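You operate a simulated robot arm through the tools that you are given. There is no shell and no other tool. Be economical: measure what you need, move in short steps, check, and stop when the job is done.

Carry out the task below with a simulated robot arm. There is one attempt and no reset: what you move stays moved.

## Task
Fetch the white can from the top of the square steel stand and stand it on the top of the long steel bench. Take the open blue can from the top of the long steel bench and put it on the shelf under the narrow steel bench. Put one of the pink cans from the top of the long steel bench in the yellow bin there. Take the pink can with a loose valve cup from the top of the long steel bench and put it on the roof of the near machine. Put the small blue can on the top of the long steel bench away on the top of the stock bench. Put two of the green blocks from the top of the side table on the top of the steel shelf on the near machine. Put the folded blue cloth from the top of the shelf at the near conveyor on the right end of the bench with taps. Close the end lower door of the near machine. Switch the near crimp switch on. Switch the far cap switch on. Take the small blue can with a crimped valve and put it on the back edge of the set-down table. Pull the door of the bath bench cabinet open. Do these in any order. Set down upright: white can, open blue can, pink can with a loose valve cup, small blue can, green block, small blue can with a crimped valve.

Only the result counts: the job must be done as asked and must still hold three seconds after the hand-in. Knocking over, shifting, dropping, spilling or breaking anything else fails it. Lids that push on must go on centred and level and be pressed home; caps that screw on are set level and turned clockwise until they are tight. Flat cloth is picked up by pressing the open fingertips on it (5 to 10 N) and closing them slowly along it; thin cloth reads only 2 to 8 mm in the jaws.

## Robot
A 7-joint arm with a fingered hand on a trunk, on a base that drives. Base frame: it is fixed to the floor where the robot stands at the start and does not move with it; the origin is under the middle of the robot, x ahead of it, y to its left, z up. Lengths are in mm, angles in rad, forces in N, time in s.
Its first joint turns from -1.204 to 3.002 rad. Places, roughly: back edge of the set-down table (15x72 cm) [-1680, -1900, 880]; door of the bath bench cabinet [-2100, -7600, 600]; end lower door of the near machine [-800, -4100, 500]; far cap switch [-3500, -5500, 900]; folded blue cloth (10x8x3 cm) [1100, -4600, 900]; green block [1000, -4000, 1000]; green block (5x4x4 cm) [500, -4200, 900]; near crimp switch [-1000, -5100, 900]; open blue can (5x5x12 cm) [600, -1800, 900]; pink can (5x5x14 cm) [-100, -1800, 900]; pink can (5x5x15 cm) [200, -1800, 900]; pink can with a loose valve cup (5x5x14 cm) [100, -1800, 900]; right end of the bench with taps [1600, -7400, 900]; roof of the near machine [-1400, -4500, 1900]; shelf under the narrow steel bench [1500, -4400, 500]; small blue can (4x4x11 cm) [-500, -1800, 900]; small blue can with a crimped valv (4x4x11 cm) [3200, -2700, 900]; top of the long steel bench [300, -1800, 900]; top of the steel shelf on the near machine (52x23  [-2100, -4320, 900]; top of the stock bench [2700, -1200, 900]; white can (5x5x14 cm) [500, 200, 900]; yellow bin (26x18x11 cm) [-100, -1900, 900]. Payload 5 kg.
The tool frame sits at the grasp point between the pads (the TCP): z along the fingers, y along the line on which they close. The tips reach 32 mm beyond it. Largest opening 160 mm; the body of the gripper starts 89 mm behind the TCP. The gripper is a hand of 3 fingers: y runs from the thumb to the fingers, the wrist lies at [0, 0, -252] in the tool frame.
Orientation is that of the tool frame in the base frame, as [roll, pitch, yaw] about the fixed x, y, z axes, in that order (R = Rz(yaw) Ry(pitch) Rx(roll)). With the fingers straight down and closing along the base's y, the tool's x points along the base's -x, its y along +y and its z along -z.

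## Interface
- The arm moves only by the tool play_rows. Its argument "deltas" is a list of rows, each an object (a shift or turn left out is 0) with "delta_pos": the shift along the tool's x, y, z in mm, a list of three; "dr": the turn, a rotation vector about the tool's x, y, z in degrees, a list of three. In form: [{"delta_pos": [tx, ty, tz], "dr": [wx, wy, wz]}, ...]. A call has 1 to 8 rows; each row is the pose to reach, as a shift and turn from the pose commanded when the call began, along the tool's axes at that moment. A row lasts 0.2 s, in which the tool goes at most 50 mm and 0.15 rad; a call with a longer step from one row to the next is refused whole. A pose out of reach is approached as far as the arm can. The call stops where the force on the tool passes 40 N (or 10 N more than at its start, if that is more) or the arm is blocked; 0.2 s more then pass. In this call time passes only in rows, and 0.2 s behind the last. The reply holds the time, the measured pose of the TCP, the force on the tool along the base axes, the opening and the grip force, in the units named above and with some noise, with the torque about the TCP (base axes, N m) and any sound that the robot's microphone picked up.
- Cameras (640 x 400 px; columns grow to the right, rows downward): "scene" is now at [139, 13.7, 1370]; the picture's right is [0.17, -0.99, -0.00], its down [-0.51, -0.09, -0.86] and it looks along [0.85, 0.14, -0.51] (base axes); focal length 280 px, centre (320, 200). "wrist" rides on the gripper at [65, -4, -116] in the tool frame; the picture's right is [0.06, 1.00, 0.00], its down [-0.87, 0.05, -0.49] and it looks along [-0.49, 0.03, 0.87] (tool axes); focal length 261 px, centre (320, 200). There is no depth. A picture from a camera that has moved, and an enlarged one, comes with that camera's place and axes in the base frame and with its lens.
- get_image(camera): a new picture of that camera. It takes no simulated time.
- raise_lower(by): slides the trunk up (or, below 0, down) by that many mm; the arm and the scene camera ride with it, the base frame stays. It gives what a move gives, with no picture.
- base_move(legs): drives the robot by 1 to 6 legs, each [ahead, left, turn to the left] in mm, mm and rad, along the robot's own axes; the way and the turn of a leg run together, so that a leg with both is an arc; at most 1500 mm and 3.142 rad a leg. The arm and the cameras ride along, it lands a little off, and it stops where it bumps. It gives what a move gives.
- move_fingers(finger1, finger2, thumb_bend): sets how far each is bent, from 0 (flat) to 1 (curled in); at 0.3 the hand is open as for a grip, at 0.7 the pads meet at the TCP. One left out holds its place. A second passes; each finger stops where it meets its share of the squeeze, and holds until it gets a number again. It is the only way to open and close the hand. It gives what a move gives, with no picture; readings hold the bend of each and the force on the fingers (four entries, about 0 where the hand has none), thumb and palm.
- head_to(pan, tilt): turns the head with the scene camera to pan (to the left, within 1.501 rad either way) and tilt (down, from -0.506 to 1.204), counted from straight ahead of the robot. It gives what a move gives.
- inspect(camera, box): a new picture of the part [left, top, right, bottom] of that camera's present view, enlarged. It takes no simulated time.
- close_job(): hands the job in; it is judged then, once.

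Work in short steps. Places have to be worked out from the pictures, the camera data and where the tool is seen: move nearer, look again, correct. Check each grasp and each placing, and mend what went wrong. You have 546 turns and 328 pictures in all, those below and enlarged ones among them. Open the gripper and draw the arm clear of the work before you hand the job in, unless the task says otherwise; then end with one line.

The tools are called after ">>>" by a JSON object that holds its "method" and its "body". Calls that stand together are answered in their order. play_rows: Moves the arm, as the interface text tells. Its arguments: {"type":"object","properties":{"deltas":{"type":"array"}},"required":["deltas"]} The other tools are called the same way: raise_lower (by) slides the trunk up or down; move_fingers (finger1, finger2, thumb_bend) moves the fingers one by one; base_move (legs) drives the base; head_to (pan, tilt) turns the head that bears the scene camera; get_image (camera) takes a picture; inspect (camera, box) takes an enlarged picture of a part of a camera's view; close_job () hands the job in.

At the start:

```text
clock: 0.0
ee_pos: [682.6, 118.8, 1155.7]
tcp_rot: [3.141, -0.001, 3.14]
ft_force: [0.1, 0.5, 0.5]
ft_torque: [-0.02, 0.01, -0.01]
opening: 160.0
gripper_force: 0.0
shape: jaw
bend: [0.3, 0.3, 0.3]
finger forces: [0.1, 0.1, 0.1, 0.0, 0.0, 0.0]
trunk travel left (down, up): [-525.0, 415.0]
robot x, y, heading: [0.4, 1.2, 0.001]
head pan, tilt: [0.169, 0.539]
```

scene: 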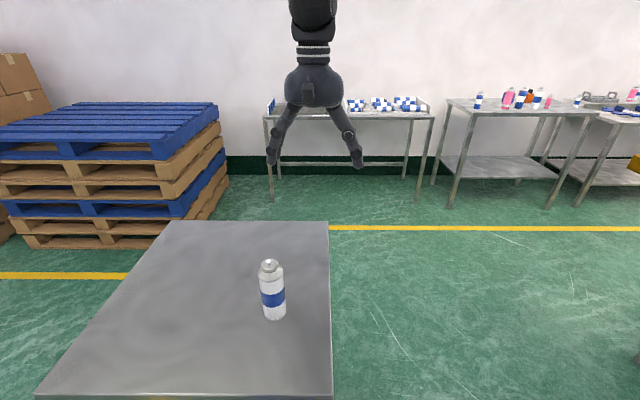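
wrist: 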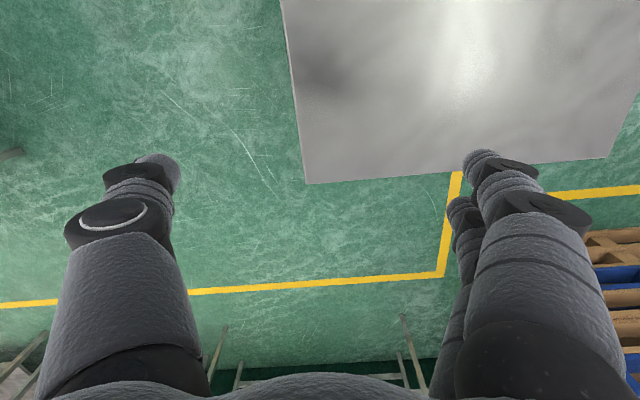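

The white can looks to be near [475, 165] on a stand about 910 high. I bring the hand back over it at the present height and look.

>>> {"method": "play_rows", "body": {"deltas": [{"delta_pos": [45, 9, 0]}, {"delta_pos": [90, 18, 0]}, {"delta_pos": [135, 27, 0]}, {"delta_pos": [180, 36, 0]}, {"delta_pos": [207, 46, 0]}]}}

>>> {"method": "get_image", "body": {"camera": "wrist"}}

>>> {"method": "get_image", "body": {"camera": "scene"}}

```text
clock: 1.2
ee_pos: [475.2, 167.1, 1157.7]
tcp_rot: [3.141, -0.001, 3.141]
ft_force: [-0.4, 1.2, 0.4]
ft_torque: [-0.02, -0.05, 0.0]
opening: 160.0
gripper_force: 0.0
shape: jaw
bend: [0.3, 0.3, 0.3]
finger forces: [0.0, 0.1, 0.0, 0.0, 0.1, 0.0]
trunk travel left (down, up): [-525.0, 415.0]
robot x, y, heading: [1.5, -0.8, 0.003]
head pan, tilt: [0.169, 0.539]
```

```text
325 pictures are left
camera wrist: at [409.4, 161.7, 1274.0], right [-0.06, 1.0, 0.0], down [0.87, 0.05, 0.49], along [0.49, 0.03, -0.87], focal length 261 px, centre (320, 200)
```

wrist: 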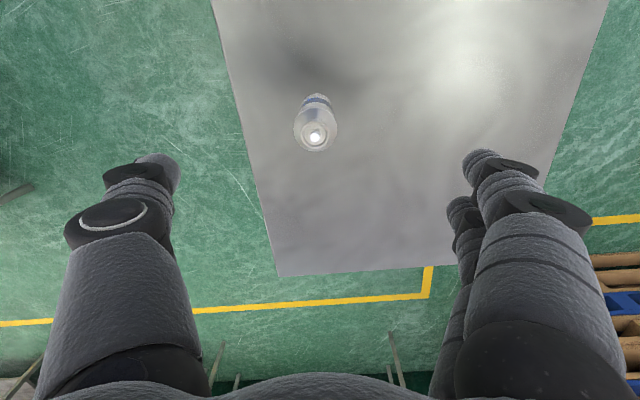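

```text
324 pictures are left
camera scene: at [138.6, 14.0, 1370.1], right [0.17, -0.99, 0.0], down [-0.51, -0.09, -0.86], along [0.85, 0.14, -0.51], focal length 280 px, centre (320, 200)
```

scene: 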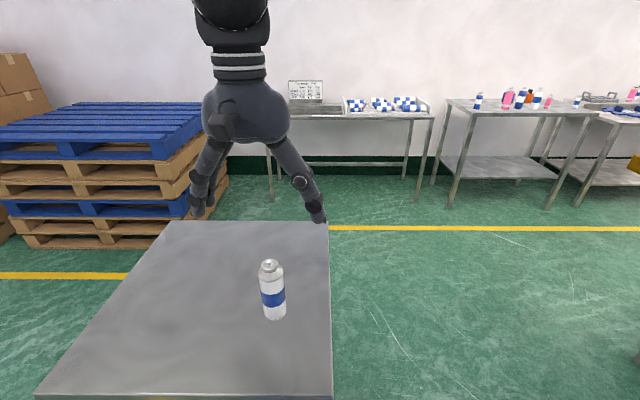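

The two views put the can's top at about [480, 162, 1029]. I lower straight over it, with the grasp point at 965.

>>> {"method": "play_rows", "body": {"deltas": [{"delta_pos": [-5, -5, 48]}, {"delta_pos": [-5, -5, 96]}, {"delta_pos": [-5, -5, 144]}, {"delta_pos": [-5, -5, 193]}]}}

>>> {"method": "get_image", "body": {"camera": "wrist"}}

```text
clock: 2.2
ee_pos: [481.5, 159.8, 962.8]
tcp_rot: [-3.141, -0.001, -3.141]
ft_force: [0.0, -0.5, 0.7]
ft_torque: [0.02, 0.0, 0.0]
opening: 160.1
gripper_force: 0.1
shape: jaw
bend: [0.3, 0.3, 0.3]
finger forces: [0.1, 0.0, 0.0, 0.1, 0.1, 0.1]
trunk travel left (down, up): [-525.0, 415.0]
robot x, y, heading: [-0.0, -1.2, -0.001]
head pan, tilt: [0.169, 0.539]
```

```text
323 pictures are left
camera wrist: at [415.2, 155.1, 1079.6], right [-0.06, 1.0, 0.0], down [0.87, 0.05, 0.49], along [0.49, 0.03, -0.87], focal length 261 px, centre (320, 200)
```

wrist: 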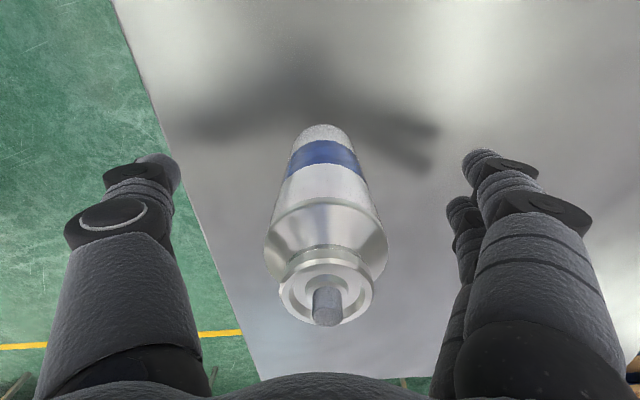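

The can is between the fingers. I close gently.

>>> {"method": "move_fingers", "body": {"finger1": 0.62, "finger2": 0.62, "thumb_bend": 0.62}}

>>> {"method": "get_image", "body": {"camera": "wrist"}}

```text
clock: 3.2
ee_pos: [479.4, 159.6, 962.9]
tcp_rot: [3.141, 0.0, -3.141]
ft_force: [1.2, 0.6, -0.4]
ft_torque: [0.0, -0.02, -0.02]
opening: 47.8
gripper_force: 3.1
shape: fingers
bend: [0.6, 0.61, 0.61]
finger forces: [1.8, 1.1, 0.0, 0.0, 3.3, 0.1]
trunk travel left (down, up): [-525.0, 415.0]
robot x, y, heading: [1.0, -4.6, -0.0]
head pan, tilt: [0.169, 0.539]
```

```text
322 pictures are left
camera wrist: at [414.7, 154.9, 1080.0], right [-0.06, 1.0, 0.0], down [0.87, 0.05, 0.49], along [0.49, 0.03, -0.87], focal length 261 px, centre (320, 200)
```

wrist: 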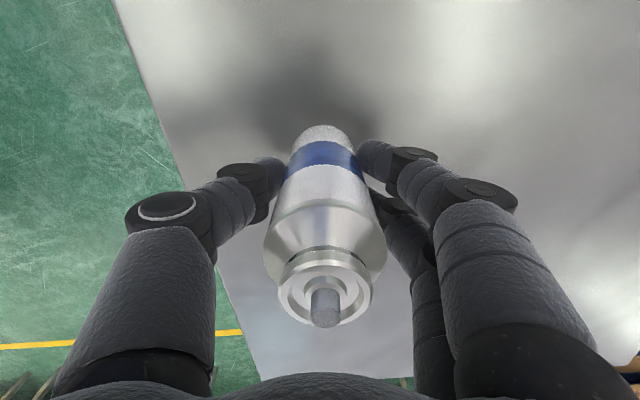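

Contact on all three with 3 N. I tighten slightly for a secure carry.

>>> {"method": "move_fingers", "body": {"finger1": 0.66, "finger2": 0.66, "thumb_bend": 0.66}}

>>> {"method": "play_rows", "body": {"deltas": [{"delta_pos": [0, 0, -40]}, {"delta_pos": [0, 0, -80]}, {"delta_pos": [0, 0, -120]}]}}

>>> {"method": "get_image", "body": {"camera": "wrist"}}

>>> {"method": "head_to", "body": {"pan": -1.2, "tilt": 0.4}}

>>> {"method": "get_image", "body": {"camera": "scene"}}

```text
clock: 4.2
ee_pos: [479.7, 159.6, 962.7]
tcp_rot: [3.141, 0.001, -3.141]
ft_force: [-0.3, -0.2, 0.9]
ft_torque: [-0.01, -0.01, -0.01]
opening: 45.9
gripper_force: 9.4
shape: fingers
bend: [0.61, 0.62, 0.63]
finger forces: [4.9, 4.3, 0.0, 0.1, 9.6, 0.1]
trunk travel left (down, up): [-525.0, 415.0]
robot x, y, heading: [1.2, -0.4, -0.002]
head pan, tilt: [0.169, 0.539]
```

```text
clock: 5.0
ee_pos: [478.1, 157.2, 1085.2]
tcp_rot: [-3.14, 0.001, -3.141]
ft_force: [-0.1, 0.4, 1.1]
ft_torque: [0.03, -0.01, -0.04]
opening: 45.7
gripper_force: 9.3
shape: fingers
bend: [0.61, 0.62, 0.63]
finger forces: [4.9, 4.4, 0.0, 0.0, 9.7, 0.1]
trunk travel left (down, up): [-525.0, 415.0]
robot x, y, heading: [-1.7, -0.9, 0.002]
head pan, tilt: [0.169, 0.539]
```

```text
321 pictures are left
camera wrist: at [413.0, 152.7, 1200.5], right [-0.06, 1.0, 0.0], down [0.87, 0.05, 0.49], along [0.49, 0.03, -0.87], focal length 261 px, centre (320, 200)
```

wrist: 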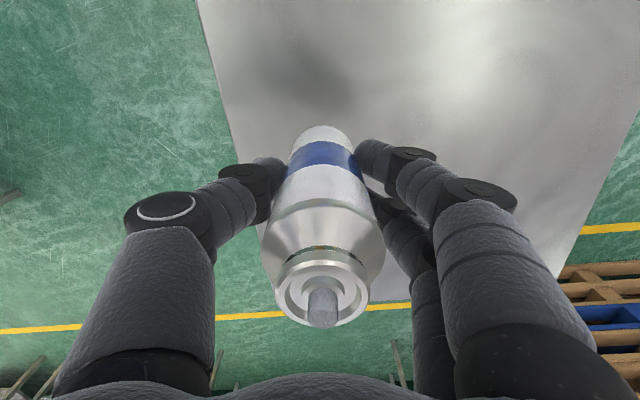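

```text
clock: 6.5
ee_pos: [480.4, 157.2, 1082.9]
tcp_rot: [-3.141, -0.001, -3.141]
ft_force: [0.6, -0.1, -0.2]
ft_torque: [-0.04, -0.03, 0.0]
opening: 46.0
gripper_force: 9.6
shape: fingers
bend: [0.61, 0.62, 0.63]
finger forces: [5.0, 4.5, 0.0, 0.0, 9.6, 0.0]
trunk travel left (down, up): [-525.0, 415.0]
robot x, y, heading: [-1.4, -0.8, -0.002]
head pan, tilt: [-1.201, 0.4]
```

```text
320 pictures are left
camera scene: at [83.7, -87.8, 1382.8], right [-0.93, -0.36, 0.0], down [-0.14, 0.36, -0.92], along [0.33, -0.86, -0.39], focal length 280 px, centre (320, 200)
```

scene: 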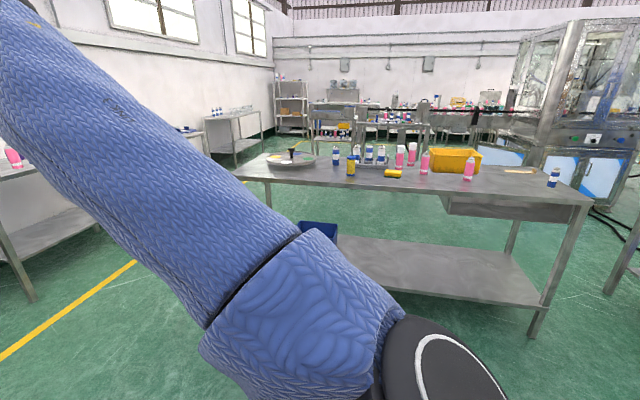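

The white can is held and lifted. The long bench lies to the right with its near edge at about y=-1560. I drive right 1000 mm, turn to face it, and look.

>>> {"method": "base_move", "body": {"legs": [[0, -950, 0], [0, 0, -1.571]]}}

>>> {"method": "head_to", "body": {"pan": 0.0, "tilt": 0.5}}

>>> {"method": "get_image", "body": {"camera": "scene"}}

>>> {"method": "get_image", "body": {"camera": "wrist"}}

```text
clock: 15.2
ee_pos: [164.4, -1427.2, 1082.6]
tcp_rot: [3.142, 0.0, 1.587]
ft_force: [0.6, 0.0, -0.6]
ft_torque: [0.0, 0.02, 0.01]
opening: 45.8
gripper_force: 9.8
shape: fingers
bend: [0.61, 0.62, 0.63]
finger forces: [5.1, 4.6, 0.0, 0.1, 9.5, 0.1]
trunk travel left (down, up): [-525.0, 415.0]
robot x, y, heading: [-1.8, -949.3, -1.552]
head pan, tilt: [-1.201, 0.4]
```

```text
clock: 16.6
ee_pos: [163.6, -1427.3, 1083.5]
tcp_rot: [3.139, 0.0, 1.587]
ft_force: [-1.2, 0.6, -1.0]
ft_torque: [-0.01, 0.01, 0.02]
opening: 45.5
gripper_force: 9.5
shape: fingers
bend: [0.61, 0.62, 0.63]
finger forces: [5.1, 4.6, 0.0, 0.0, 9.6, 0.1]
trunk travel left (down, up): [-525.0, 415.0]
robot x, y, heading: [-6.1, -950.9, -1.558]
head pan, tilt: [0.0, 0.499]
```

```text
319 pictures are left
camera scene: at [0.4, -1092.4, 1373.7], right [-1.0, -0.02, 0.0], down [-0.01, 0.48, -0.88], along [0.01, -0.88, -0.48], focal length 280 px, centre (320, 200)
```

scene: 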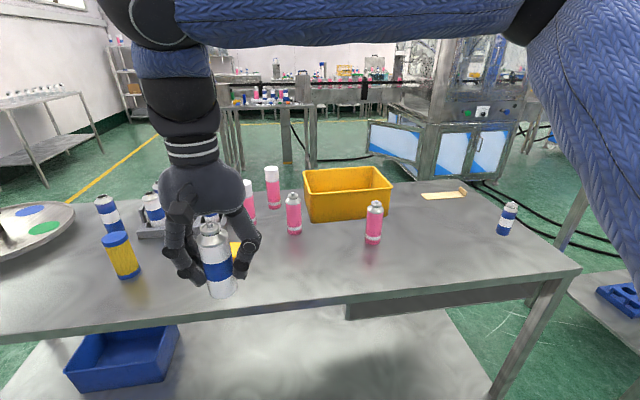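

```text
318 pictures are left
camera wrist: at [158.4, -1363.0, 1199.9], right [1.0, 0.08, 0.0], down [0.07, -0.87, 0.49], along [0.04, -0.49, -0.87], focal length 261 px, centre (320, 200)
```

wrist: 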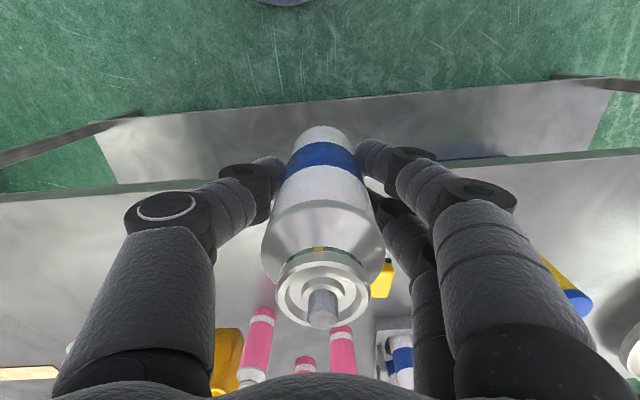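

The bench carries the cans as expected; free space lies around [-320, -1710] between the right pink can and the small blue can. I drive 480 mm to the robot's right to carry the can there in front of the bench, then look.

>>> {"method": "base_move", "body": {"legs": [[0, -480, 0]]}}

>>> {"method": "get_image", "body": {"camera": "scene"}}

```text
clock: 19.5
ee_pos: [-325.9, -1434.8, 1082.3]
tcp_rot: [3.141, 0.0, 1.582]
ft_force: [-0.4, 0.2, -1.1]
ft_torque: [-0.03, -0.02, 0.01]
opening: 45.8
gripper_force: 9.8
shape: fingers
bend: [0.61, 0.62, 0.63]
finger forces: [5.0, 4.7, 0.0, 0.1, 9.6, 0.0]
trunk travel left (down, up): [-525.0, 415.0]
robot x, y, heading: [-491.1, -953.0, -1.559]
head pan, tilt: [0.0, 0.499]
```

```text
317 pictures are left
camera scene: at [-487.1, -1099.0, 1373.6], right [-1.0, -0.01, 0.0], down [0.0, 0.48, -0.88], along [0.01, -0.88, -0.48], focal length 280 px, centre (320, 200)
```

scene: 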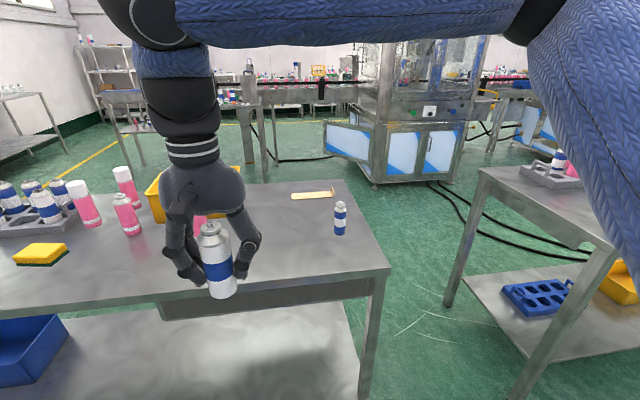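

The way straight ahead is clear. I extend 270 mm over the bench at this height.

>>> {"method": "play_rows", "body": {"deltas": [{"delta_pos": [-45, 0, 0]}, {"delta_pos": [-90, 0, 0]}, {"delta_pos": [-135, 0, 0]}, {"delta_pos": [-180, 0, 0]}, {"delta_pos": [-225, 0, 0]}, {"delta_pos": [-260, 0, 0]}]}}

>>> {"method": "get_image", "body": {"camera": "scene"}}

>>> {"method": "get_image", "body": {"camera": "wrist"}}

```text
clock: 20.9
ee_pos: [-322.5, -1696.4, 1084.1]
tcp_rot: [-3.141, 0.001, 1.582]
ft_force: [0.7, -1.7, -0.9]
ft_torque: [-0.01, 0.02, -0.03]
opening: 45.6
gripper_force: 9.8
shape: fingers
bend: [0.61, 0.62, 0.63]
finger forces: [5.1, 4.6, 0.0, 0.0, 9.5, 0.0]
trunk travel left (down, up): [-525.0, 415.0]
robot x, y, heading: [-486.1, -956.5, -1.561]
head pan, tilt: [0.0, 0.499]
```

```text
316 pictures are left
camera scene: at [-486.1, -1099.4, 1373.6], right [-1.0, -0.01, 0.0], down [0.0, 0.48, -0.88], along [0.01, -0.88, -0.48], focal length 280 px, centre (320, 200)
```

scene: 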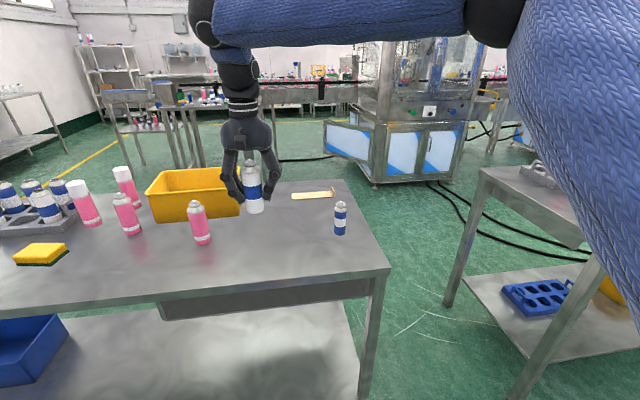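

```text
315 pictures are left
camera wrist: at [-327.3, -1630.7, 1199.9], right [1.0, 0.07, 0.0], down [0.06, -0.87, 0.49], along [0.04, -0.49, -0.87], focal length 261 px, centre (320, 200)
```

wrist: 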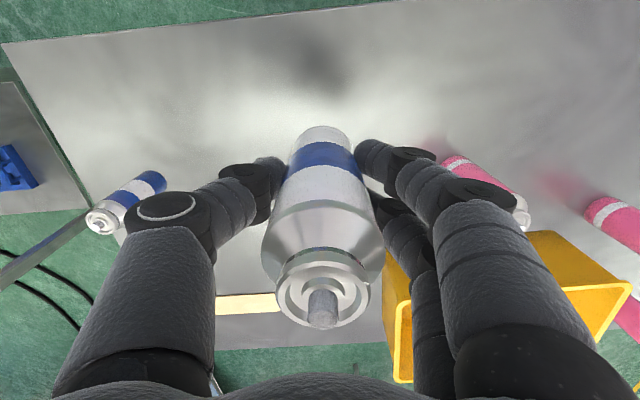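

Clear all round. I lower until just above the bench, then in fine rows to touch.

>>> {"method": "play_rows", "body": {"deltas": [{"delta_pos": [0, 0, 40]}, {"delta_pos": [0, 0, 80]}, {"delta_pos": [0, 0, 105]}, {"delta_pos": [0, 0, 112]}, {"delta_pos": [0, 0, 117]}, {"delta_pos": [0, 0, 121]}]}}

>>> {"method": "inspect", "body": {"camera": "scene", "box": [170, 120, 350, 240]}}

```text
clock: 22.3
ee_pos: [-321.2, -1695.0, 962.3]
tcp_rot: [3.141, 0.0, 1.581]
ft_force: [0.3, 0.1, 0.1]
ft_torque: [0.02, -0.01, 0.0]
opening: 45.6
gripper_force: 9.8
shape: fingers
bend: [0.61, 0.62, 0.63]
finger forces: [5.3, 4.8, 0.1, 0.0, 9.5, 0.0]
trunk travel left (down, up): [-525.0, 415.0]
robot x, y, heading: [-488.2, -956.6, -1.562]
head pan, tilt: [0.0, 0.499]
```

```text
3.33 times, centred on (260, 180) of scene
camera zoom: at [-486.2, -1099.0, 1373.7], right [-1.0, -0.01, 0.0], down [0.0, 0.48, -0.88], along [0.01, -0.88, -0.48], focal length 934 px, centre (520, 267)
```

zoom: 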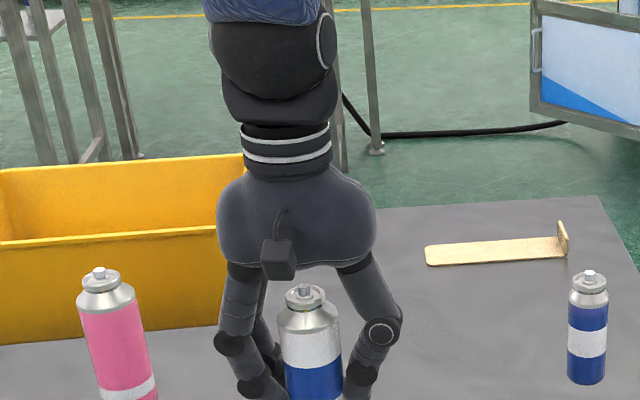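

No contact yet; I go on in 3 mm rows.

>>> {"method": "play_rows", "body": {"deltas": [{"delta_pos": [0, 0, 3]}, {"delta_pos": [0, 0, 5]}]}}

>>> {"method": "inspect", "body": {"camera": "scene", "box": [190, 150, 310, 240]}}

```text
clock: 22.9
ee_pos: [-320.4, -1695.0, 957.7]
tcp_rot: [3.141, 0.002, 1.583]
ft_force: [-0.8, -0.8, -0.6]
ft_torque: [-0.01, 0.0, 0.0]
opening: 45.8
gripper_force: 10.1
shape: fingers
bend: [0.61, 0.62, 0.63]
finger forces: [5.2, 4.7, 0.1, 0.1, 9.4, 0.1]
trunk travel left (down, up): [-525.0, 415.0]
robot x, y, heading: [-485.1, -956.0, -1.562]
head pan, tilt: [0.0, 0.499]
```

```text
4.44 times, centred on (250, 195) of scene
camera zoom: at [-486.3, -1099.0, 1373.7], right [-1.0, -0.01, 0.0], down [0.0, 0.48, -0.88], along [0.01, -0.88, -0.48], focal length 1245 px, centre (631, 222)
```

zoom: 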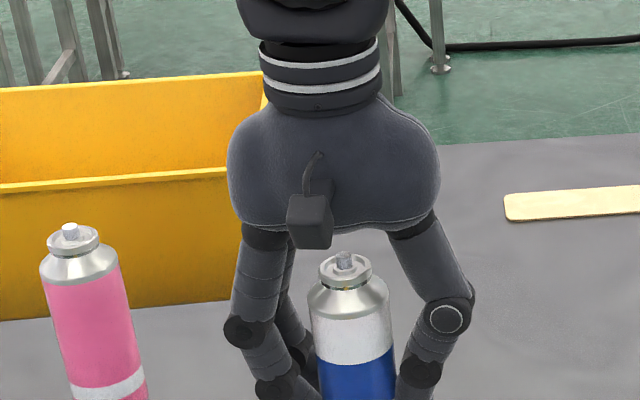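

Still free. More 3 mm rows until the force rises.

>>> {"method": "play_rows", "body": {"deltas": [{"delta_pos": [0, 0, 3]}, {"delta_pos": [0, 0, 6]}, {"delta_pos": [0, 0, 9]}]}}

>>> {"method": "inspect", "body": {"camera": "scene", "box": [170, 150, 350, 262]}}

```text
clock: 23.7
ee_pos: [-322.6, -1695.3, 949.1]
tcp_rot: [-3.14, 0.001, 1.58]
ft_force: [0.0, -0.3, -1.0]
ft_torque: [0.0, 0.01, 0.0]
opening: 45.8
gripper_force: 9.7
shape: fingers
bend: [0.61, 0.62, 0.63]
finger forces: [5.2, 4.7, 0.0, 0.0, 9.6, 0.0]
trunk travel left (down, up): [-525.0, 415.0]
robot x, y, heading: [-489.7, -955.3, -1.559]
head pan, tilt: [0.0, 0.499]
```

```text
3.56 times, centred on (260, 206) of scene
camera zoom: at [-486.3, -1099.2, 1373.6], right [-1.0, -0.01, 0.0], down [0.0, 0.48, -0.88], along [0.01, -0.88, -0.48], focal length 996 px, centre (533, 179)
```

zoom: 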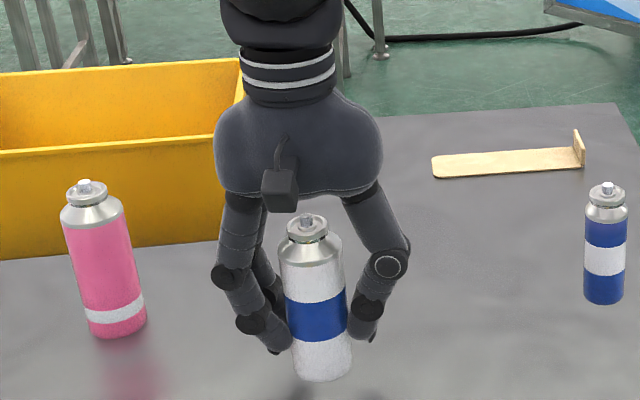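

The can is still floating; from the pink can's size I now judge the bench to be about 840 high. I move 25 mm further in and down in steps.

>>> {"method": "play_rows", "body": {"deltas": [{"delta_pos": [-25, 0, 0]}, {"delta_pos": [-25, 0, 20]}, {"delta_pos": [-25, 0, 25]}, {"delta_pos": [-25, 0, 29]}, {"delta_pos": [-25, 0, 32]}, {"delta_pos": [-25, 0, 35]}, {"delta_pos": [-25, 0, 38]}]}}

>>> {"method": "inspect", "body": {"camera": "scene", "box": [170, 150, 350, 262]}}

```text
clock: 25.2
ee_pos: [-319.5, -1718.7, 918.7]
tcp_rot: [3.14, 0.004, 1.58]
ft_force: [0.5, 3.5, 19.8]
ft_torque: [0.12, 0.12, -0.01]
opening: 45.0
gripper_force: 16.5
shape: fingers
bend: [0.63, 0.63, 0.64]
finger forces: [8.5, 6.8, 0.0, 0.0, 16.3, 0.1]
trunk travel left (down, up): [-525.0, 415.0]
robot x, y, heading: [-488.2, -959.2, -1.56]
head pan, tilt: [0.0, 0.499]
stopped in row 7: the force on the tool passed its limit at 44 N (the readings are from after the stop); the commanded pose is now the measured one
```

```text
3.56 times, centred on (260, 206) of scene
camera zoom: at [-486.6, -1097.5, 1373.6], right [-1.0, -0.01, 0.0], down [0.0, 0.48, -0.88], along [0.01, -0.88, -0.48], focal length 996 px, centre (533, 179)
```

zoom: 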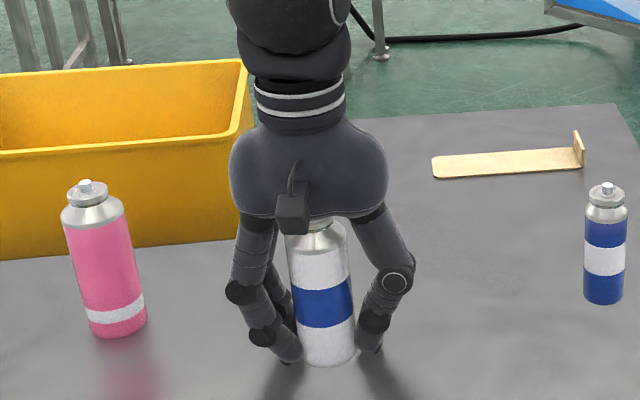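

The can is down (bench about 845). I ease off 3 mm, open, and raise clear.

>>> {"method": "play_rows", "body": {"deltas": [{"delta_pos": [0, 0, -2]}]}}

>>> {"method": "move_fingers", "body": {"finger1": 0.5, "finger2": 0.5, "thumb_bend": 0.5}}

>>> {"method": "move_fingers", "body": {"finger1": 0.3, "finger2": 0.3, "thumb_bend": 0.3}}

>>> {"method": "play_rows", "body": {"deltas": [{"delta_pos": [0, 0, -40]}, {"delta_pos": [0, 0, -90]}, {"delta_pos": [0, 0, -140]}, {"delta_pos": [0, 0, -190]}, {"delta_pos": [0, 0, -220]}]}}

>>> {"method": "get_image", "body": {"camera": "scene"}}

>>> {"method": "get_image", "body": {"camera": "wrist"}}

```text
clock: 25.6
ee_pos: [-321.0, -1720.0, 918.2]
tcp_rot: [3.14, 0.002, 1.58]
ft_force: [1.8, 3.7, 12.5]
ft_torque: [0.11, -0.09, -0.02]
opening: 45.1
gripper_force: 13.4
shape: fingers
bend: [0.63, 0.63, 0.64]
finger forces: [8.5, 7.2, 0.0, 0.0, 10.6, 0.1]
trunk travel left (down, up): [-525.0, 415.0]
robot x, y, heading: [-485.9, -958.4, -1.558]
head pan, tilt: [0.0, 0.499]
```

```text
clock: 26.8
ee_pos: [-318.5, -1720.4, 920.3]
tcp_rot: [3.136, 0.004, 1.581]
ft_force: [3.2, 0.6, 16.1]
ft_torque: [0.07, 0.82, -0.07]
opening: 84.9
gripper_force: 8.2
shape: fingers
bend: [0.5, 0.5, 0.51]
finger forces: [0.1, 0.0, 0.0, 0.0, 16.3, 0.0]
trunk travel left (down, up): [-525.0, 415.0]
robot x, y, heading: [-489.3, -954.8, -1.558]
head pan, tilt: [0.0, 0.499]
stopped: the force on the tool passed its limit at 40 N (the readings are from after the stop); the commanded pose is now the measured one
```

```text
clock: 27.8
ee_pos: [-320.9, -1721.1, 919.1]
tcp_rot: [3.138, 0.004, 1.579]
ft_force: [-0.6, -1.3, 0.4]
ft_torque: [0.01, 0.0, -0.02]
opening: 167.4
gripper_force: 0.0
shape: fingers
bend: [0.3, 0.3, 0.3]
finger forces: [0.0, 0.1, 0.0, 0.1, 0.0, 0.0]
trunk travel left (down, up): [-525.0, 415.0]
robot x, y, heading: [-490.2, -955.7, -1.561]
head pan, tilt: [0.0, 0.499]
```

```text
clock: 29.0
ee_pos: [-323.0, -1717.8, 1139.7]
tcp_rot: [3.139, 0.004, 1.581]
ft_force: [0.1, 0.5, 0.4]
ft_torque: [-0.02, 0.01, 0.02]
opening: 167.9
gripper_force: 0.1
shape: fingers
bend: [0.3, 0.3, 0.3]
finger forces: [0.0, 0.0, 0.0, 0.1, 0.0, 0.1]
trunk travel left (down, up): [-525.0, 415.0]
robot x, y, heading: [-487.0, -959.2, -1.565]
head pan, tilt: [0.0, 0.499]
```

```text
310 pictures are left
camera scene: at [-486.0, -1098.5, 1373.6], right [-1.0, -0.01, 0.0], down [0.0, 0.48, -0.88], along [0.01, -0.88, -0.48], focal length 280 px, centre (320, 200)
```

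scene: 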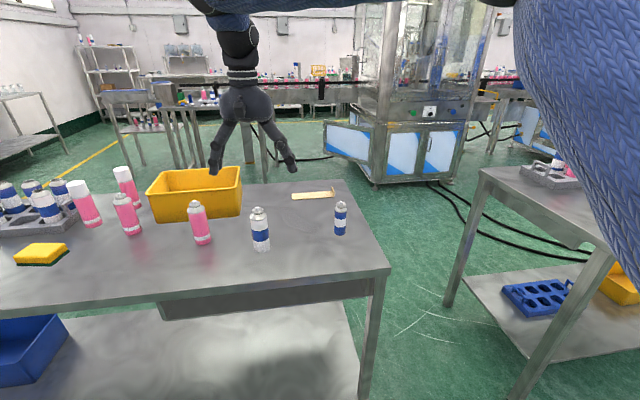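

```text
309 pictures are left
camera wrist: at [-327.6, -1652.7, 1256.8], right [1.0, 0.07, 0.0], down [0.06, -0.87, 0.49], along [0.04, -0.49, -0.87], focal length 261 px, centre (320, 200)
```

wrist: 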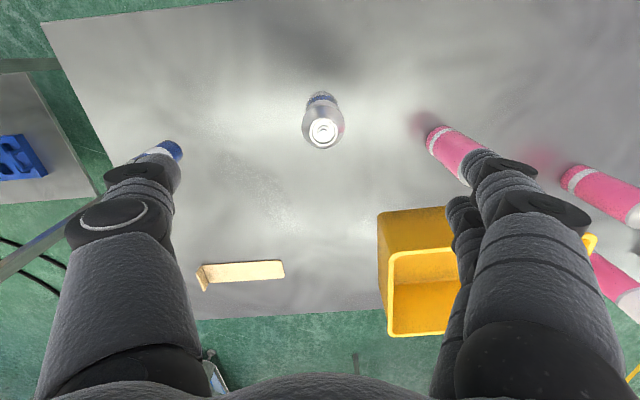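

The white can stands. Combining both views, the bench top is about 865, can tops about 1005 and the bin's centre near [-68, -1973]. I move over the right pink can near [-133, -1765] at this height and look with the wrist camera.

>>> {"method": "play_rows", "body": {"deltas": [{"delta_pos": [-10, 47, 0]}, {"delta_pos": [-20, 94, 0]}, {"delta_pos": [-30, 141, 0]}, {"delta_pos": [-40, 188, 0]}]}}

>>> {"method": "get_image", "body": {"camera": "wrist"}}

>>> {"method": "get_image", "body": {"camera": "scene"}}

```text
clock: 30.0
ee_pos: [-163.9, -1759.8, 1143.0]
tcp_rot: [3.112, 0.002, 1.557]
ft_force: [-1.1, 0.1, 0.4]
ft_torque: [0.03, -0.08, 0.01]
opening: 167.8
gripper_force: 0.0
shape: fingers
bend: [0.3, 0.3, 0.3]
finger forces: [0.0, 0.1, 0.0, 0.1, 0.1, 0.0]
out of reach, approached as far as the arm can: row 4
trunk travel left (down, up): [-525.0, 415.0]
robot x, y, heading: [-485.0, -955.0, -1.562]
head pan, tilt: [0.0, 0.499]
```

```text
308 pictures are left
camera wrist: at [-171.7, -1696.5, 1261.1], right [1.0, 0.05, 0.03], down [0.03, -0.87, 0.49], along [0.05, -0.49, -0.87], focal length 261 px, centre (320, 200)
```

wrist: 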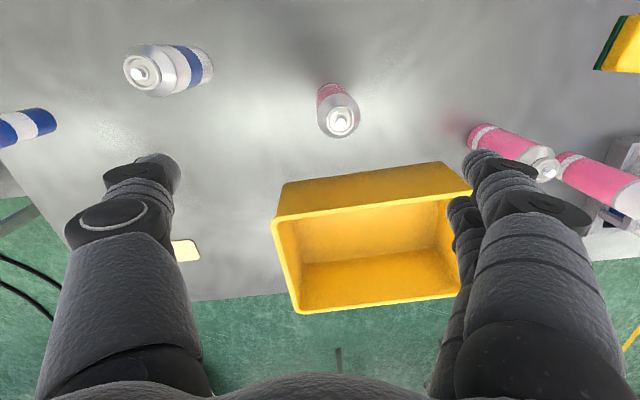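

```text
307 pictures are left
camera scene: at [-490.1, -1099.7, 1373.6], right [-1.0, -0.01, 0.0], down [0.0, 0.48, -0.88], along [0.01, -0.88, -0.48], focal length 280 px, centre (320, 200)
```

scene: 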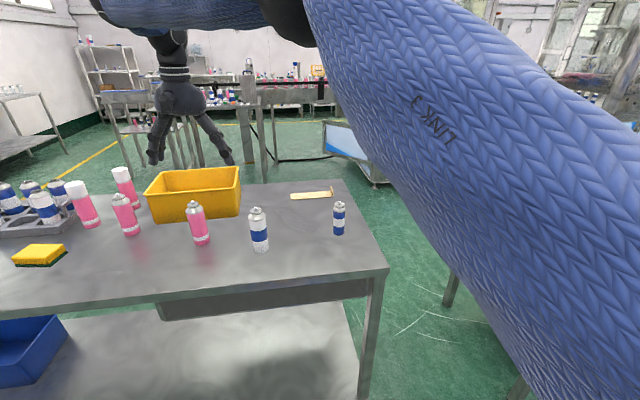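

Reach ends here, so I drive left 250 and ahead 150 to work closer. Pink can top is at about [-141, -1752]; bin centre [-74, -1954], turned about 0.2 rad.

>>> {"method": "base_move", "body": {"legs": [[0, 250, 0], [150, 0, 0]]}}

```text
clock: 32.8
ee_pos: [90.5, -1911.6, 1135.9]
tcp_rot: [3.121, -0.003, 1.557]
ft_force: [0.5, -0.8, -1.2]
ft_torque: [0.03, -0.01, 0.0]
opening: 167.9
gripper_force: 0.0
shape: fingers
bend: [0.3, 0.3, 0.3]
finger forces: [0.0, 0.1, 0.1, 0.1, 0.1, 0.0]
trunk travel left (down, up): [-525.0, 415.0]
robot x, y, heading: [-231.2, -1104.8, -1.566]
head pan, tilt: [0.0, 0.499]
```

I bring the hand back over the pink can.

>>> {"method": "play_rows", "body": {"deltas": [{"delta_pos": [26, -39, 0], "dr": [1.1, 0, 0]}, {"delta_pos": [52, -78, 0], "dr": [1.1, 0, 0]}, {"delta_pos": [78, -117, 0], "dr": [1.1, 0, 0]}, {"delta_pos": [104, -156, 0], "dr": [1.1, 0, 0]}, {"delta_pos": [130, -195, 0], "dr": [1.1, 0, 0]}, {"delta_pos": [157, -233, 0], "dr": [1.1, 0, 0]}]}}

>>> {"method": "get_image", "body": {"camera": "wrist"}}

```text
clock: 34.2
ee_pos: [-142.1, -1747.1, 1134.8]
tcp_rot: [3.139, -0.001, 1.557]
ft_force: [-0.2, -0.3, -0.1]
ft_torque: [-0.01, -0.01, 0.0]
opening: 168.0
gripper_force: 0.0
shape: fingers
bend: [0.3, 0.3, 0.3]
finger forces: [0.0, 0.1, 0.0, 0.0, 0.0, 0.1]
trunk travel left (down, up): [-525.0, 415.0]
robot x, y, heading: [-234.8, -1105.3, -1.563]
head pan, tilt: [0.0, 0.499]
```

```text
306 pictures are left
camera wrist: at [-147.0, -1684.1, 1251.0], right [1.0, 0.05, 0.0], down [0.04, -0.87, 0.49], along [0.03, -0.49, -0.87], focal length 261 px, centre (320, 200)
```

wrist: 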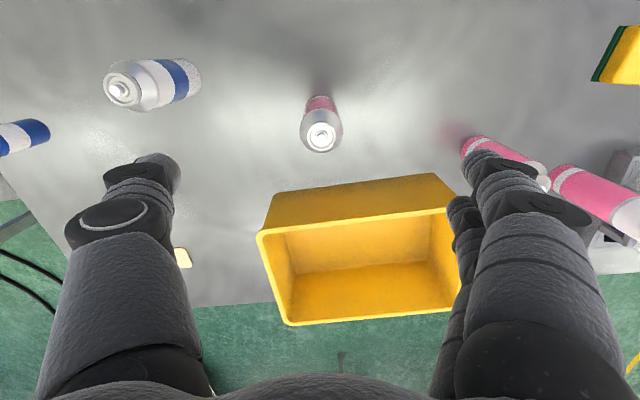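

The can is centred (top at [-142, -1752]). I lower 187 mm.

>>> {"method": "play_rows", "body": {"deltas": [{"delta_pos": [-4, 0, 47]}, {"delta_pos": [-5, 0, 94]}, {"delta_pos": [-5, 0, 141]}, {"delta_pos": [-5, 0, 184]}]}}

>>> {"method": "move_fingers", "body": {"finger1": 0.66, "finger2": 0.66, "thumb_bend": 0.66}}

>>> {"method": "get_image", "body": {"camera": "wrist"}}

```text
clock: 35.2
ee_pos: [-138.9, -1751.7, 951.5]
tcp_rot: [3.138, -0.001, 1.557]
ft_force: [0.0, -0.6, -0.5]
ft_torque: [0.05, 0.01, -0.02]
opening: 168.0
gripper_force: 0.0
shape: fingers
bend: [0.3, 0.3, 0.3]
finger forces: [0.0, 0.0, 0.1, 0.0, 0.0, 0.0]
trunk travel left (down, up): [-525.0, 415.0]
robot x, y, heading: [-233.6, -1104.9, -1.564]
head pan, tilt: [0.0, 0.499]
```

```text
clock: 36.2
ee_pos: [-138.9, -1750.8, 951.5]
tcp_rot: [3.141, -0.001, 1.559]
ft_force: [1.2, -0.6, -0.1]
ft_torque: [0.04, 0.04, -0.01]
opening: 44.3
gripper_force: 9.4
shape: fingers
bend: [0.62, 0.61, 0.63]
finger forces: [4.3, 5.2, 0.1, 0.1, 9.6, 0.0]
trunk travel left (down, up): [-525.0, 415.0]
robot x, y, heading: [-234.0, -1102.3, -1.564]
head pan, tilt: [0.0, 0.499]
```

```text
305 pictures are left
camera wrist: at [-142.9, -1687.0, 1068.2], right [1.0, 0.05, 0.0], down [0.04, -0.87, 0.49], along [0.03, -0.49, -0.87], focal length 261 px, centre (320, 200)
```

wrist: 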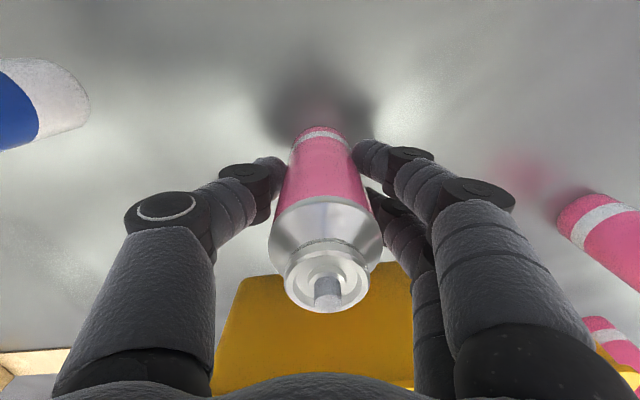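

Gripped at 9.4 N. I lift 140, carry over the bin centre and look.

>>> {"method": "play_rows", "body": {"deltas": [{"delta_pos": [0, 0, -48]}, {"delta_pos": [0, 0, -96]}, {"delta_pos": [0, 0, -142]}, {"delta_pos": [-48, 14, -142]}, {"delta_pos": [-94, 28, -142]}, {"delta_pos": [-140, 42, -142]}, {"delta_pos": [-186, 56, -142]}, {"delta_pos": [-203, 62, -142]}]}}

>>> {"method": "get_image", "body": {"camera": "wrist"}}

>>> {"method": "get_image", "body": {"camera": "scene"}}

```text
clock: 38.0
ee_pos: [-81.5, -1958.4, 1092.5]
tcp_rot: [3.14, -0.002, 1.555]
ft_force: [-0.9, 0.1, -0.3]
ft_torque: [0.0, 0.02, -0.01]
opening: 44.0
gripper_force: 9.3
shape: fingers
bend: [0.62, 0.61, 0.63]
finger forces: [4.4, 5.4, 0.0, 0.1, 9.5, 0.0]
trunk travel left (down, up): [-525.0, 415.0]
robot x, y, heading: [-234.7, -1107.0, -1.573]
head pan, tilt: [0.0, 0.499]
```

```text
304 pictures are left
camera wrist: at [-85.6, -1894.1, 1209.3], right [1.0, 0.05, 0.0], down [0.04, -0.87, 0.49], along [0.03, -0.49, -0.87], focal length 261 px, centre (320, 200)
```

wrist: 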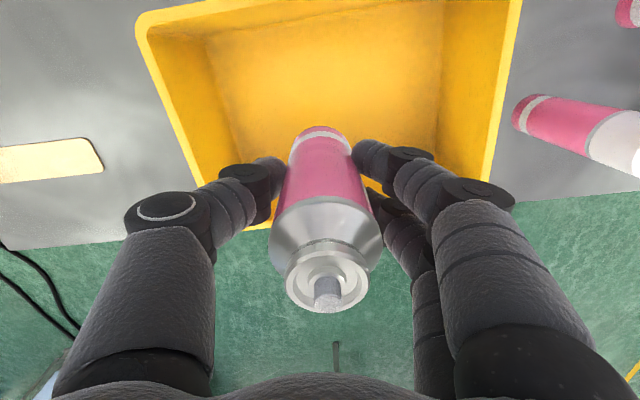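

```text
303 pictures are left
camera scene: at [-232.9, -1249.0, 1373.6], right [-1.0, 0.0, 0.0], down [0.0, 0.48, -0.88], along [0.0, -0.88, -0.48], focal length 280 px, centre (320, 200)
```

scene: 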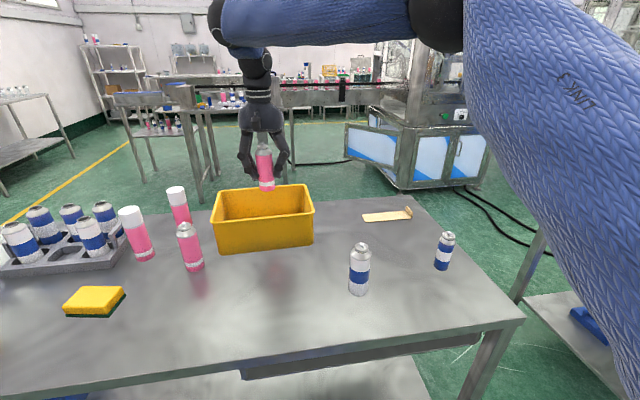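

The can hangs centred over the bin. I lower into it and feel for the floor.

>>> {"method": "play_rows", "body": {"deltas": [{"delta_pos": [0, 0, 45]}, {"delta_pos": [0, 0, 90]}, {"delta_pos": [0, 0, 115]}, {"delta_pos": [0, 0, 122]}, {"delta_pos": [0, 0, 127]}, {"delta_pos": [0, 0, 131]}, {"delta_pos": [0, 0, 134]}]}}

>>> {"method": "get_image", "body": {"camera": "wrist"}}

```text
clock: 39.6
ee_pos: [-80.4, -1958.6, 955.8]
tcp_rot: [3.14, -0.002, 1.556]
ft_force: [0.0, 0.8, 0.2]
ft_torque: [-0.01, 0.03, 0.05]
opening: 43.8
gripper_force: 9.9
shape: fingers
bend: [0.62, 0.61, 0.63]
finger forces: [4.6, 5.4, 0.0, 0.0, 9.5, 0.0]
trunk travel left (down, up): [-525.0, 415.0]
robot x, y, heading: [-230.3, -1108.4, -1.563]
head pan, tilt: [0.0, 0.499]
```

```text
302 pictures are left
camera wrist: at [-85.3, -1895.0, 1073.1], right [1.0, 0.05, 0.0], down [0.04, -0.87, 0.49], along [0.03, -0.49, -0.87], focal length 261 px, centre (320, 200)
```

wrist: 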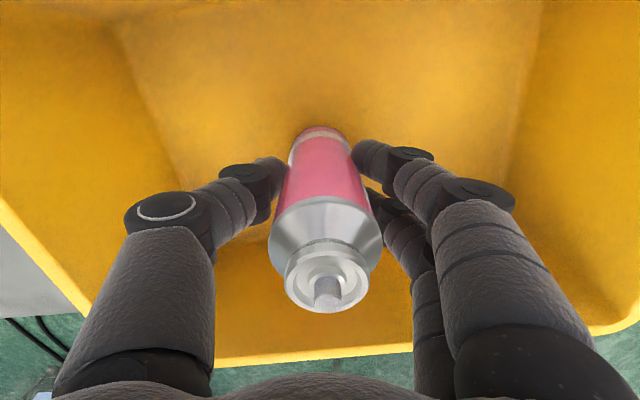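

Inside the bin, no contact yet; a few more millimetres.

>>> {"method": "play_rows", "body": {"deltas": [{"delta_pos": [0, 0, 2]}, {"delta_pos": [0, 0, 4]}, {"delta_pos": [0, 0, 6]}, {"delta_pos": [0, 0, 8]}]}}

```text
clock: 40.6
ee_pos: [-81.4, -1957.9, 951.2]
tcp_rot: [3.138, 0.001, 1.557]
ft_force: [0.7, -3.6, 23.6]
ft_torque: [-0.16, -0.03, -0.01]
opening: 43.3
gripper_force: 14.1
shape: fingers
bend: [0.63, 0.63, 0.64]
finger forces: [5.9, 9.2, 0.0, 0.0, 12.9, 0.0]
trunk travel left (down, up): [-525.0, 415.0]
robot x, y, heading: [-234.1, -1106.5, -1.565]
head pan, tilt: [0.0, 0.499]
```

Touch at about 953. I ease up, open partly, and raise.

>>> {"method": "play_rows", "body": {"deltas": [{"delta_pos": [0, 0, -3]}]}}

>>> {"method": "move_fingers", "body": {"finger1": 0.45, "finger2": 0.45, "thumb_bend": 0.45}}

>>> {"method": "play_rows", "body": {"deltas": [{"delta_pos": [0, 0, -40]}, {"delta_pos": [0, 0, -90]}, {"delta_pos": [0, 0, -140]}, {"delta_pos": [0, 0, -190]}]}}

>>> {"method": "get_image", "body": {"camera": "wrist"}}

```text
clock: 41.0
ee_pos: [-81.2, -1957.8, 952.2]
tcp_rot: [3.14, -0.001, 1.555]
ft_force: [-0.2, -2.6, 11.0]
ft_torque: [-0.08, -0.03, 0.02]
opening: 43.6
gripper_force: 12.7
shape: fingers
bend: [0.63, 0.63, 0.64]
finger forces: [5.5, 8.1, 0.0, 0.0, 12.0, 0.0]
trunk travel left (down, up): [-525.0, 415.0]
robot x, y, heading: [-228.3, -1108.2, -1.565]
head pan, tilt: [0.0, 0.499]
```

```text
clock: 42.0
ee_pos: [-80.2, -1958.2, 952.0]
tcp_rot: [3.139, -0.003, 1.556]
ft_force: [0.3, 0.4, -0.3]
ft_torque: [-0.01, 0.05, 0.02]
opening: 107.0
gripper_force: 0.0
shape: fingers
bend: [0.45, 0.45, 0.45]
finger forces: [0.1, 0.1, 0.0, 0.0, 0.0, 0.0]
trunk travel left (down, up): [-525.0, 415.0]
robot x, y, heading: [-231.4, -1103.2, -1.568]
head pan, tilt: [0.0, 0.499]
```

```text
clock: 43.0
ee_pos: [-81.0, -1956.4, 1145.4]
tcp_rot: [3.139, 0.001, 1.557]
ft_force: [-0.6, 0.0, -0.3]
ft_torque: [-0.05, -0.01, 0.02]
opening: 107.1
gripper_force: 0.0
shape: fingers
bend: [0.45, 0.45, 0.45]
finger forces: [0.0, 0.0, 0.1, 0.1, 0.0, 0.0]
trunk travel left (down, up): [-525.0, 415.0]
robot x, y, heading: [-232.4, -1104.7, -1.565]
head pan, tilt: [0.0, 0.499]
```

```text
301 pictures are left
camera wrist: at [-84.8, -1892.3, 1261.2], right [1.0, 0.05, 0.0], down [0.04, -0.87, 0.49], along [0.02, -0.49, -0.87], focal length 261 px, centre (320, 200)
```

wrist: 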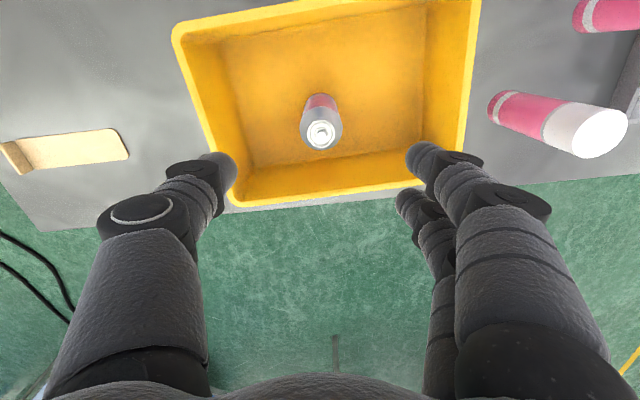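

The pink can stands in the bin. Next the small blue can near [-540, -1800]: I drive 300 mm right, then open fully and move above it.

>>> {"method": "base_move", "body": {"legs": [[0, -350, 0]]}}

>>> {"method": "move_fingers", "body": {"finger1": 0.35, "finger2": 0.35, "thumb_bend": 0.35}}

>>> {"method": "play_rows", "body": {"deltas": [{"delta_pos": [30, -27, 0]}, {"delta_pos": [60, -54, 0]}, {"delta_pos": [90, -81, 0]}, {"delta_pos": [120, -108, 0]}, {"delta_pos": [150, -110, 0]}]}}

>>> {"method": "get_image", "body": {"camera": "wrist"}}

```text
clock: 45.3
ee_pos: [-434.9, -1959.7, 1142.9]
tcp_rot: [3.139, -0.001, 1.557]
ft_force: [-0.5, 0.5, 0.7]
ft_torque: [-0.02, -0.05, -0.03]
opening: 107.2
gripper_force: 0.1
shape: fingers
bend: [0.45, 0.45, 0.45]
finger forces: [0.0, 0.1, 0.0, 0.0, 0.1, 0.0]
trunk travel left (down, up): [-525.0, 415.0]
robot x, y, heading: [-590.5, -1108.7, -1.564]
head pan, tilt: [0.0, 0.499]
```

```text
clock: 46.3
ee_pos: [-433.9, -1959.7, 1143.3]
tcp_rot: [3.14, -0.002, 1.558]
ft_force: [-0.2, -0.1, 0.2]
ft_torque: [-0.04, 0.02, -0.01]
opening: 148.1
gripper_force: 0.1
shape: fingers
bend: [0.35, 0.35, 0.35]
finger forces: [0.0, 0.1, 0.0, 0.0, 0.0, 0.1]
trunk travel left (down, up): [-525.0, 415.0]
robot x, y, heading: [-589.1, -1108.2, -1.566]
head pan, tilt: [0.0, 0.499]
```

```text
clock: 47.5
ee_pos: [-543.3, -1808.5, 1143.2]
tcp_rot: [3.141, -0.001, 1.558]
ft_force: [0.1, -0.4, -0.1]
ft_torque: [-0.02, -0.02, 0.02]
opening: 148.1
gripper_force: 0.1
shape: fingers
bend: [0.35, 0.35, 0.35]
finger forces: [0.1, 0.1, 0.0, 0.1, 0.1, 0.0]
trunk travel left (down, up): [-525.0, 415.0]
robot x, y, heading: [-586.2, -1106.9, -1.557]
head pan, tilt: [0.0, 0.499]
```

```text
300 pictures are left
camera wrist: at [-547.0, -1744.2, 1259.8], right [1.0, 0.05, 0.0], down [0.04, -0.87, 0.49], along [0.03, -0.49, -0.87], focal length 261 px, centre (320, 200)
```

wrist: 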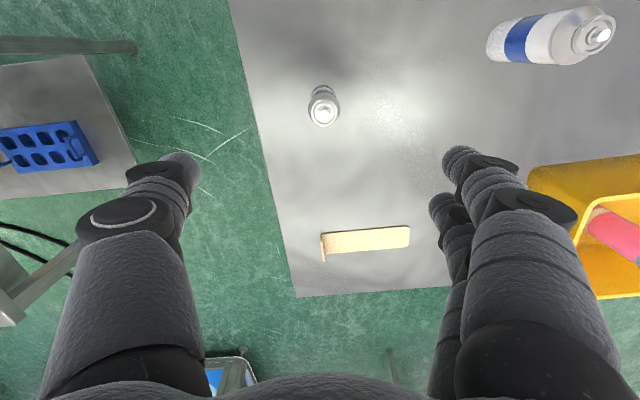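

Can top at about [-538, -1801]. I lower with the grasp point to 925.

>>> {"method": "play_rows", "body": {"deltas": [{"delta_pos": [8, 5, 45]}, {"delta_pos": [8, 5, 90]}, {"delta_pos": [8, 5, 135]}, {"delta_pos": [8, 5, 180]}, {"delta_pos": [8, 5, 216]}]}}

>>> {"method": "get_image", "body": {"camera": "wrist"}}

```text
clock: 48.7
ee_pos: [-537.7, -1802.2, 927.8]
tcp_rot: [3.139, -0.002, 1.558]
ft_force: [-0.2, 0.3, -0.3]
ft_torque: [0.01, -0.03, -0.04]
opening: 147.9
gripper_force: 0.1
shape: fingers
bend: [0.35, 0.35, 0.35]
finger forces: [0.0, 0.0, 0.0, 0.0, 0.0, 0.0]
trunk travel left (down, up): [-525.0, 415.0]
robot x, y, heading: [-587.3, -1105.7, -1.562]
head pan, tilt: [0.0, 0.499]
```

```text
299 pictures are left
camera wrist: at [-541.4, -1737.3, 1043.9], right [1.0, 0.05, 0.0], down [0.04, -0.87, 0.49], along [0.03, -0.49, -0.87], focal length 261 px, centre (320, 200)
```

wrist: 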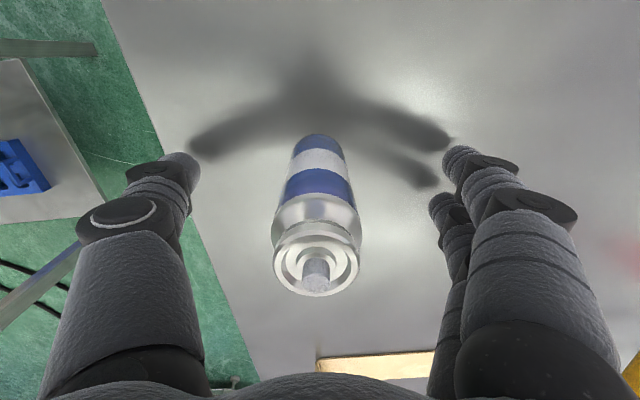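

Centred; I close on it.

>>> {"method": "move_fingers", "body": {"finger1": 0.68, "finger2": 0.68, "thumb_bend": 0.68}}

>>> {"method": "play_rows", "body": {"deltas": [{"delta_pos": [0, 0, -45]}, {"delta_pos": [0, 0, -90]}, {"delta_pos": [0, 0, -135]}, {"delta_pos": [40, 0, -170]}, {"delta_pos": [85, 0, -190]}, {"delta_pos": [130, 0, -190]}, {"delta_pos": [175, 0, -190]}, {"delta_pos": [220, 0, -190]}]}}

>>> {"method": "get_image", "body": {"camera": "wrist"}}

```text
clock: 49.7
ee_pos: [-537.4, -1799.9, 927.4]
tcp_rot: [3.14, -0.002, 1.558]
ft_force: [-0.8, 1.1, 0.3]
ft_torque: [-0.01, -0.01, 0.0]
opening: 36.5
gripper_force: 8.3
shape: fingers
bend: [0.63, 0.65, 0.65]
finger forces: [5.2, 2.9, 0.0, 0.1, 8.6, 0.0]
trunk travel left (down, up): [-525.0, 415.0]
robot x, y, heading: [-587.1, -1106.7, -1.563]
head pan, tilt: [0.0, 0.499]
```

```text
refused: row 4 steps farther than a row can; nothing moved
```

```text
298 pictures are left
camera wrist: at [-541.2, -1736.6, 1044.4], right [1.0, 0.05, 0.0], down [0.04, -0.87, 0.49], along [0.03, -0.49, -0.87], focal length 261 px, centre (320, 200)
```

wrist: 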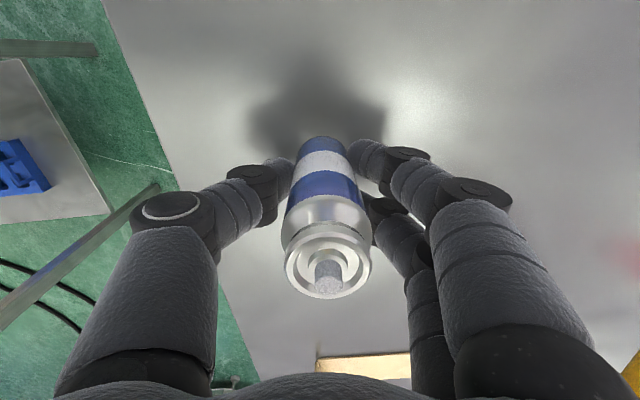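

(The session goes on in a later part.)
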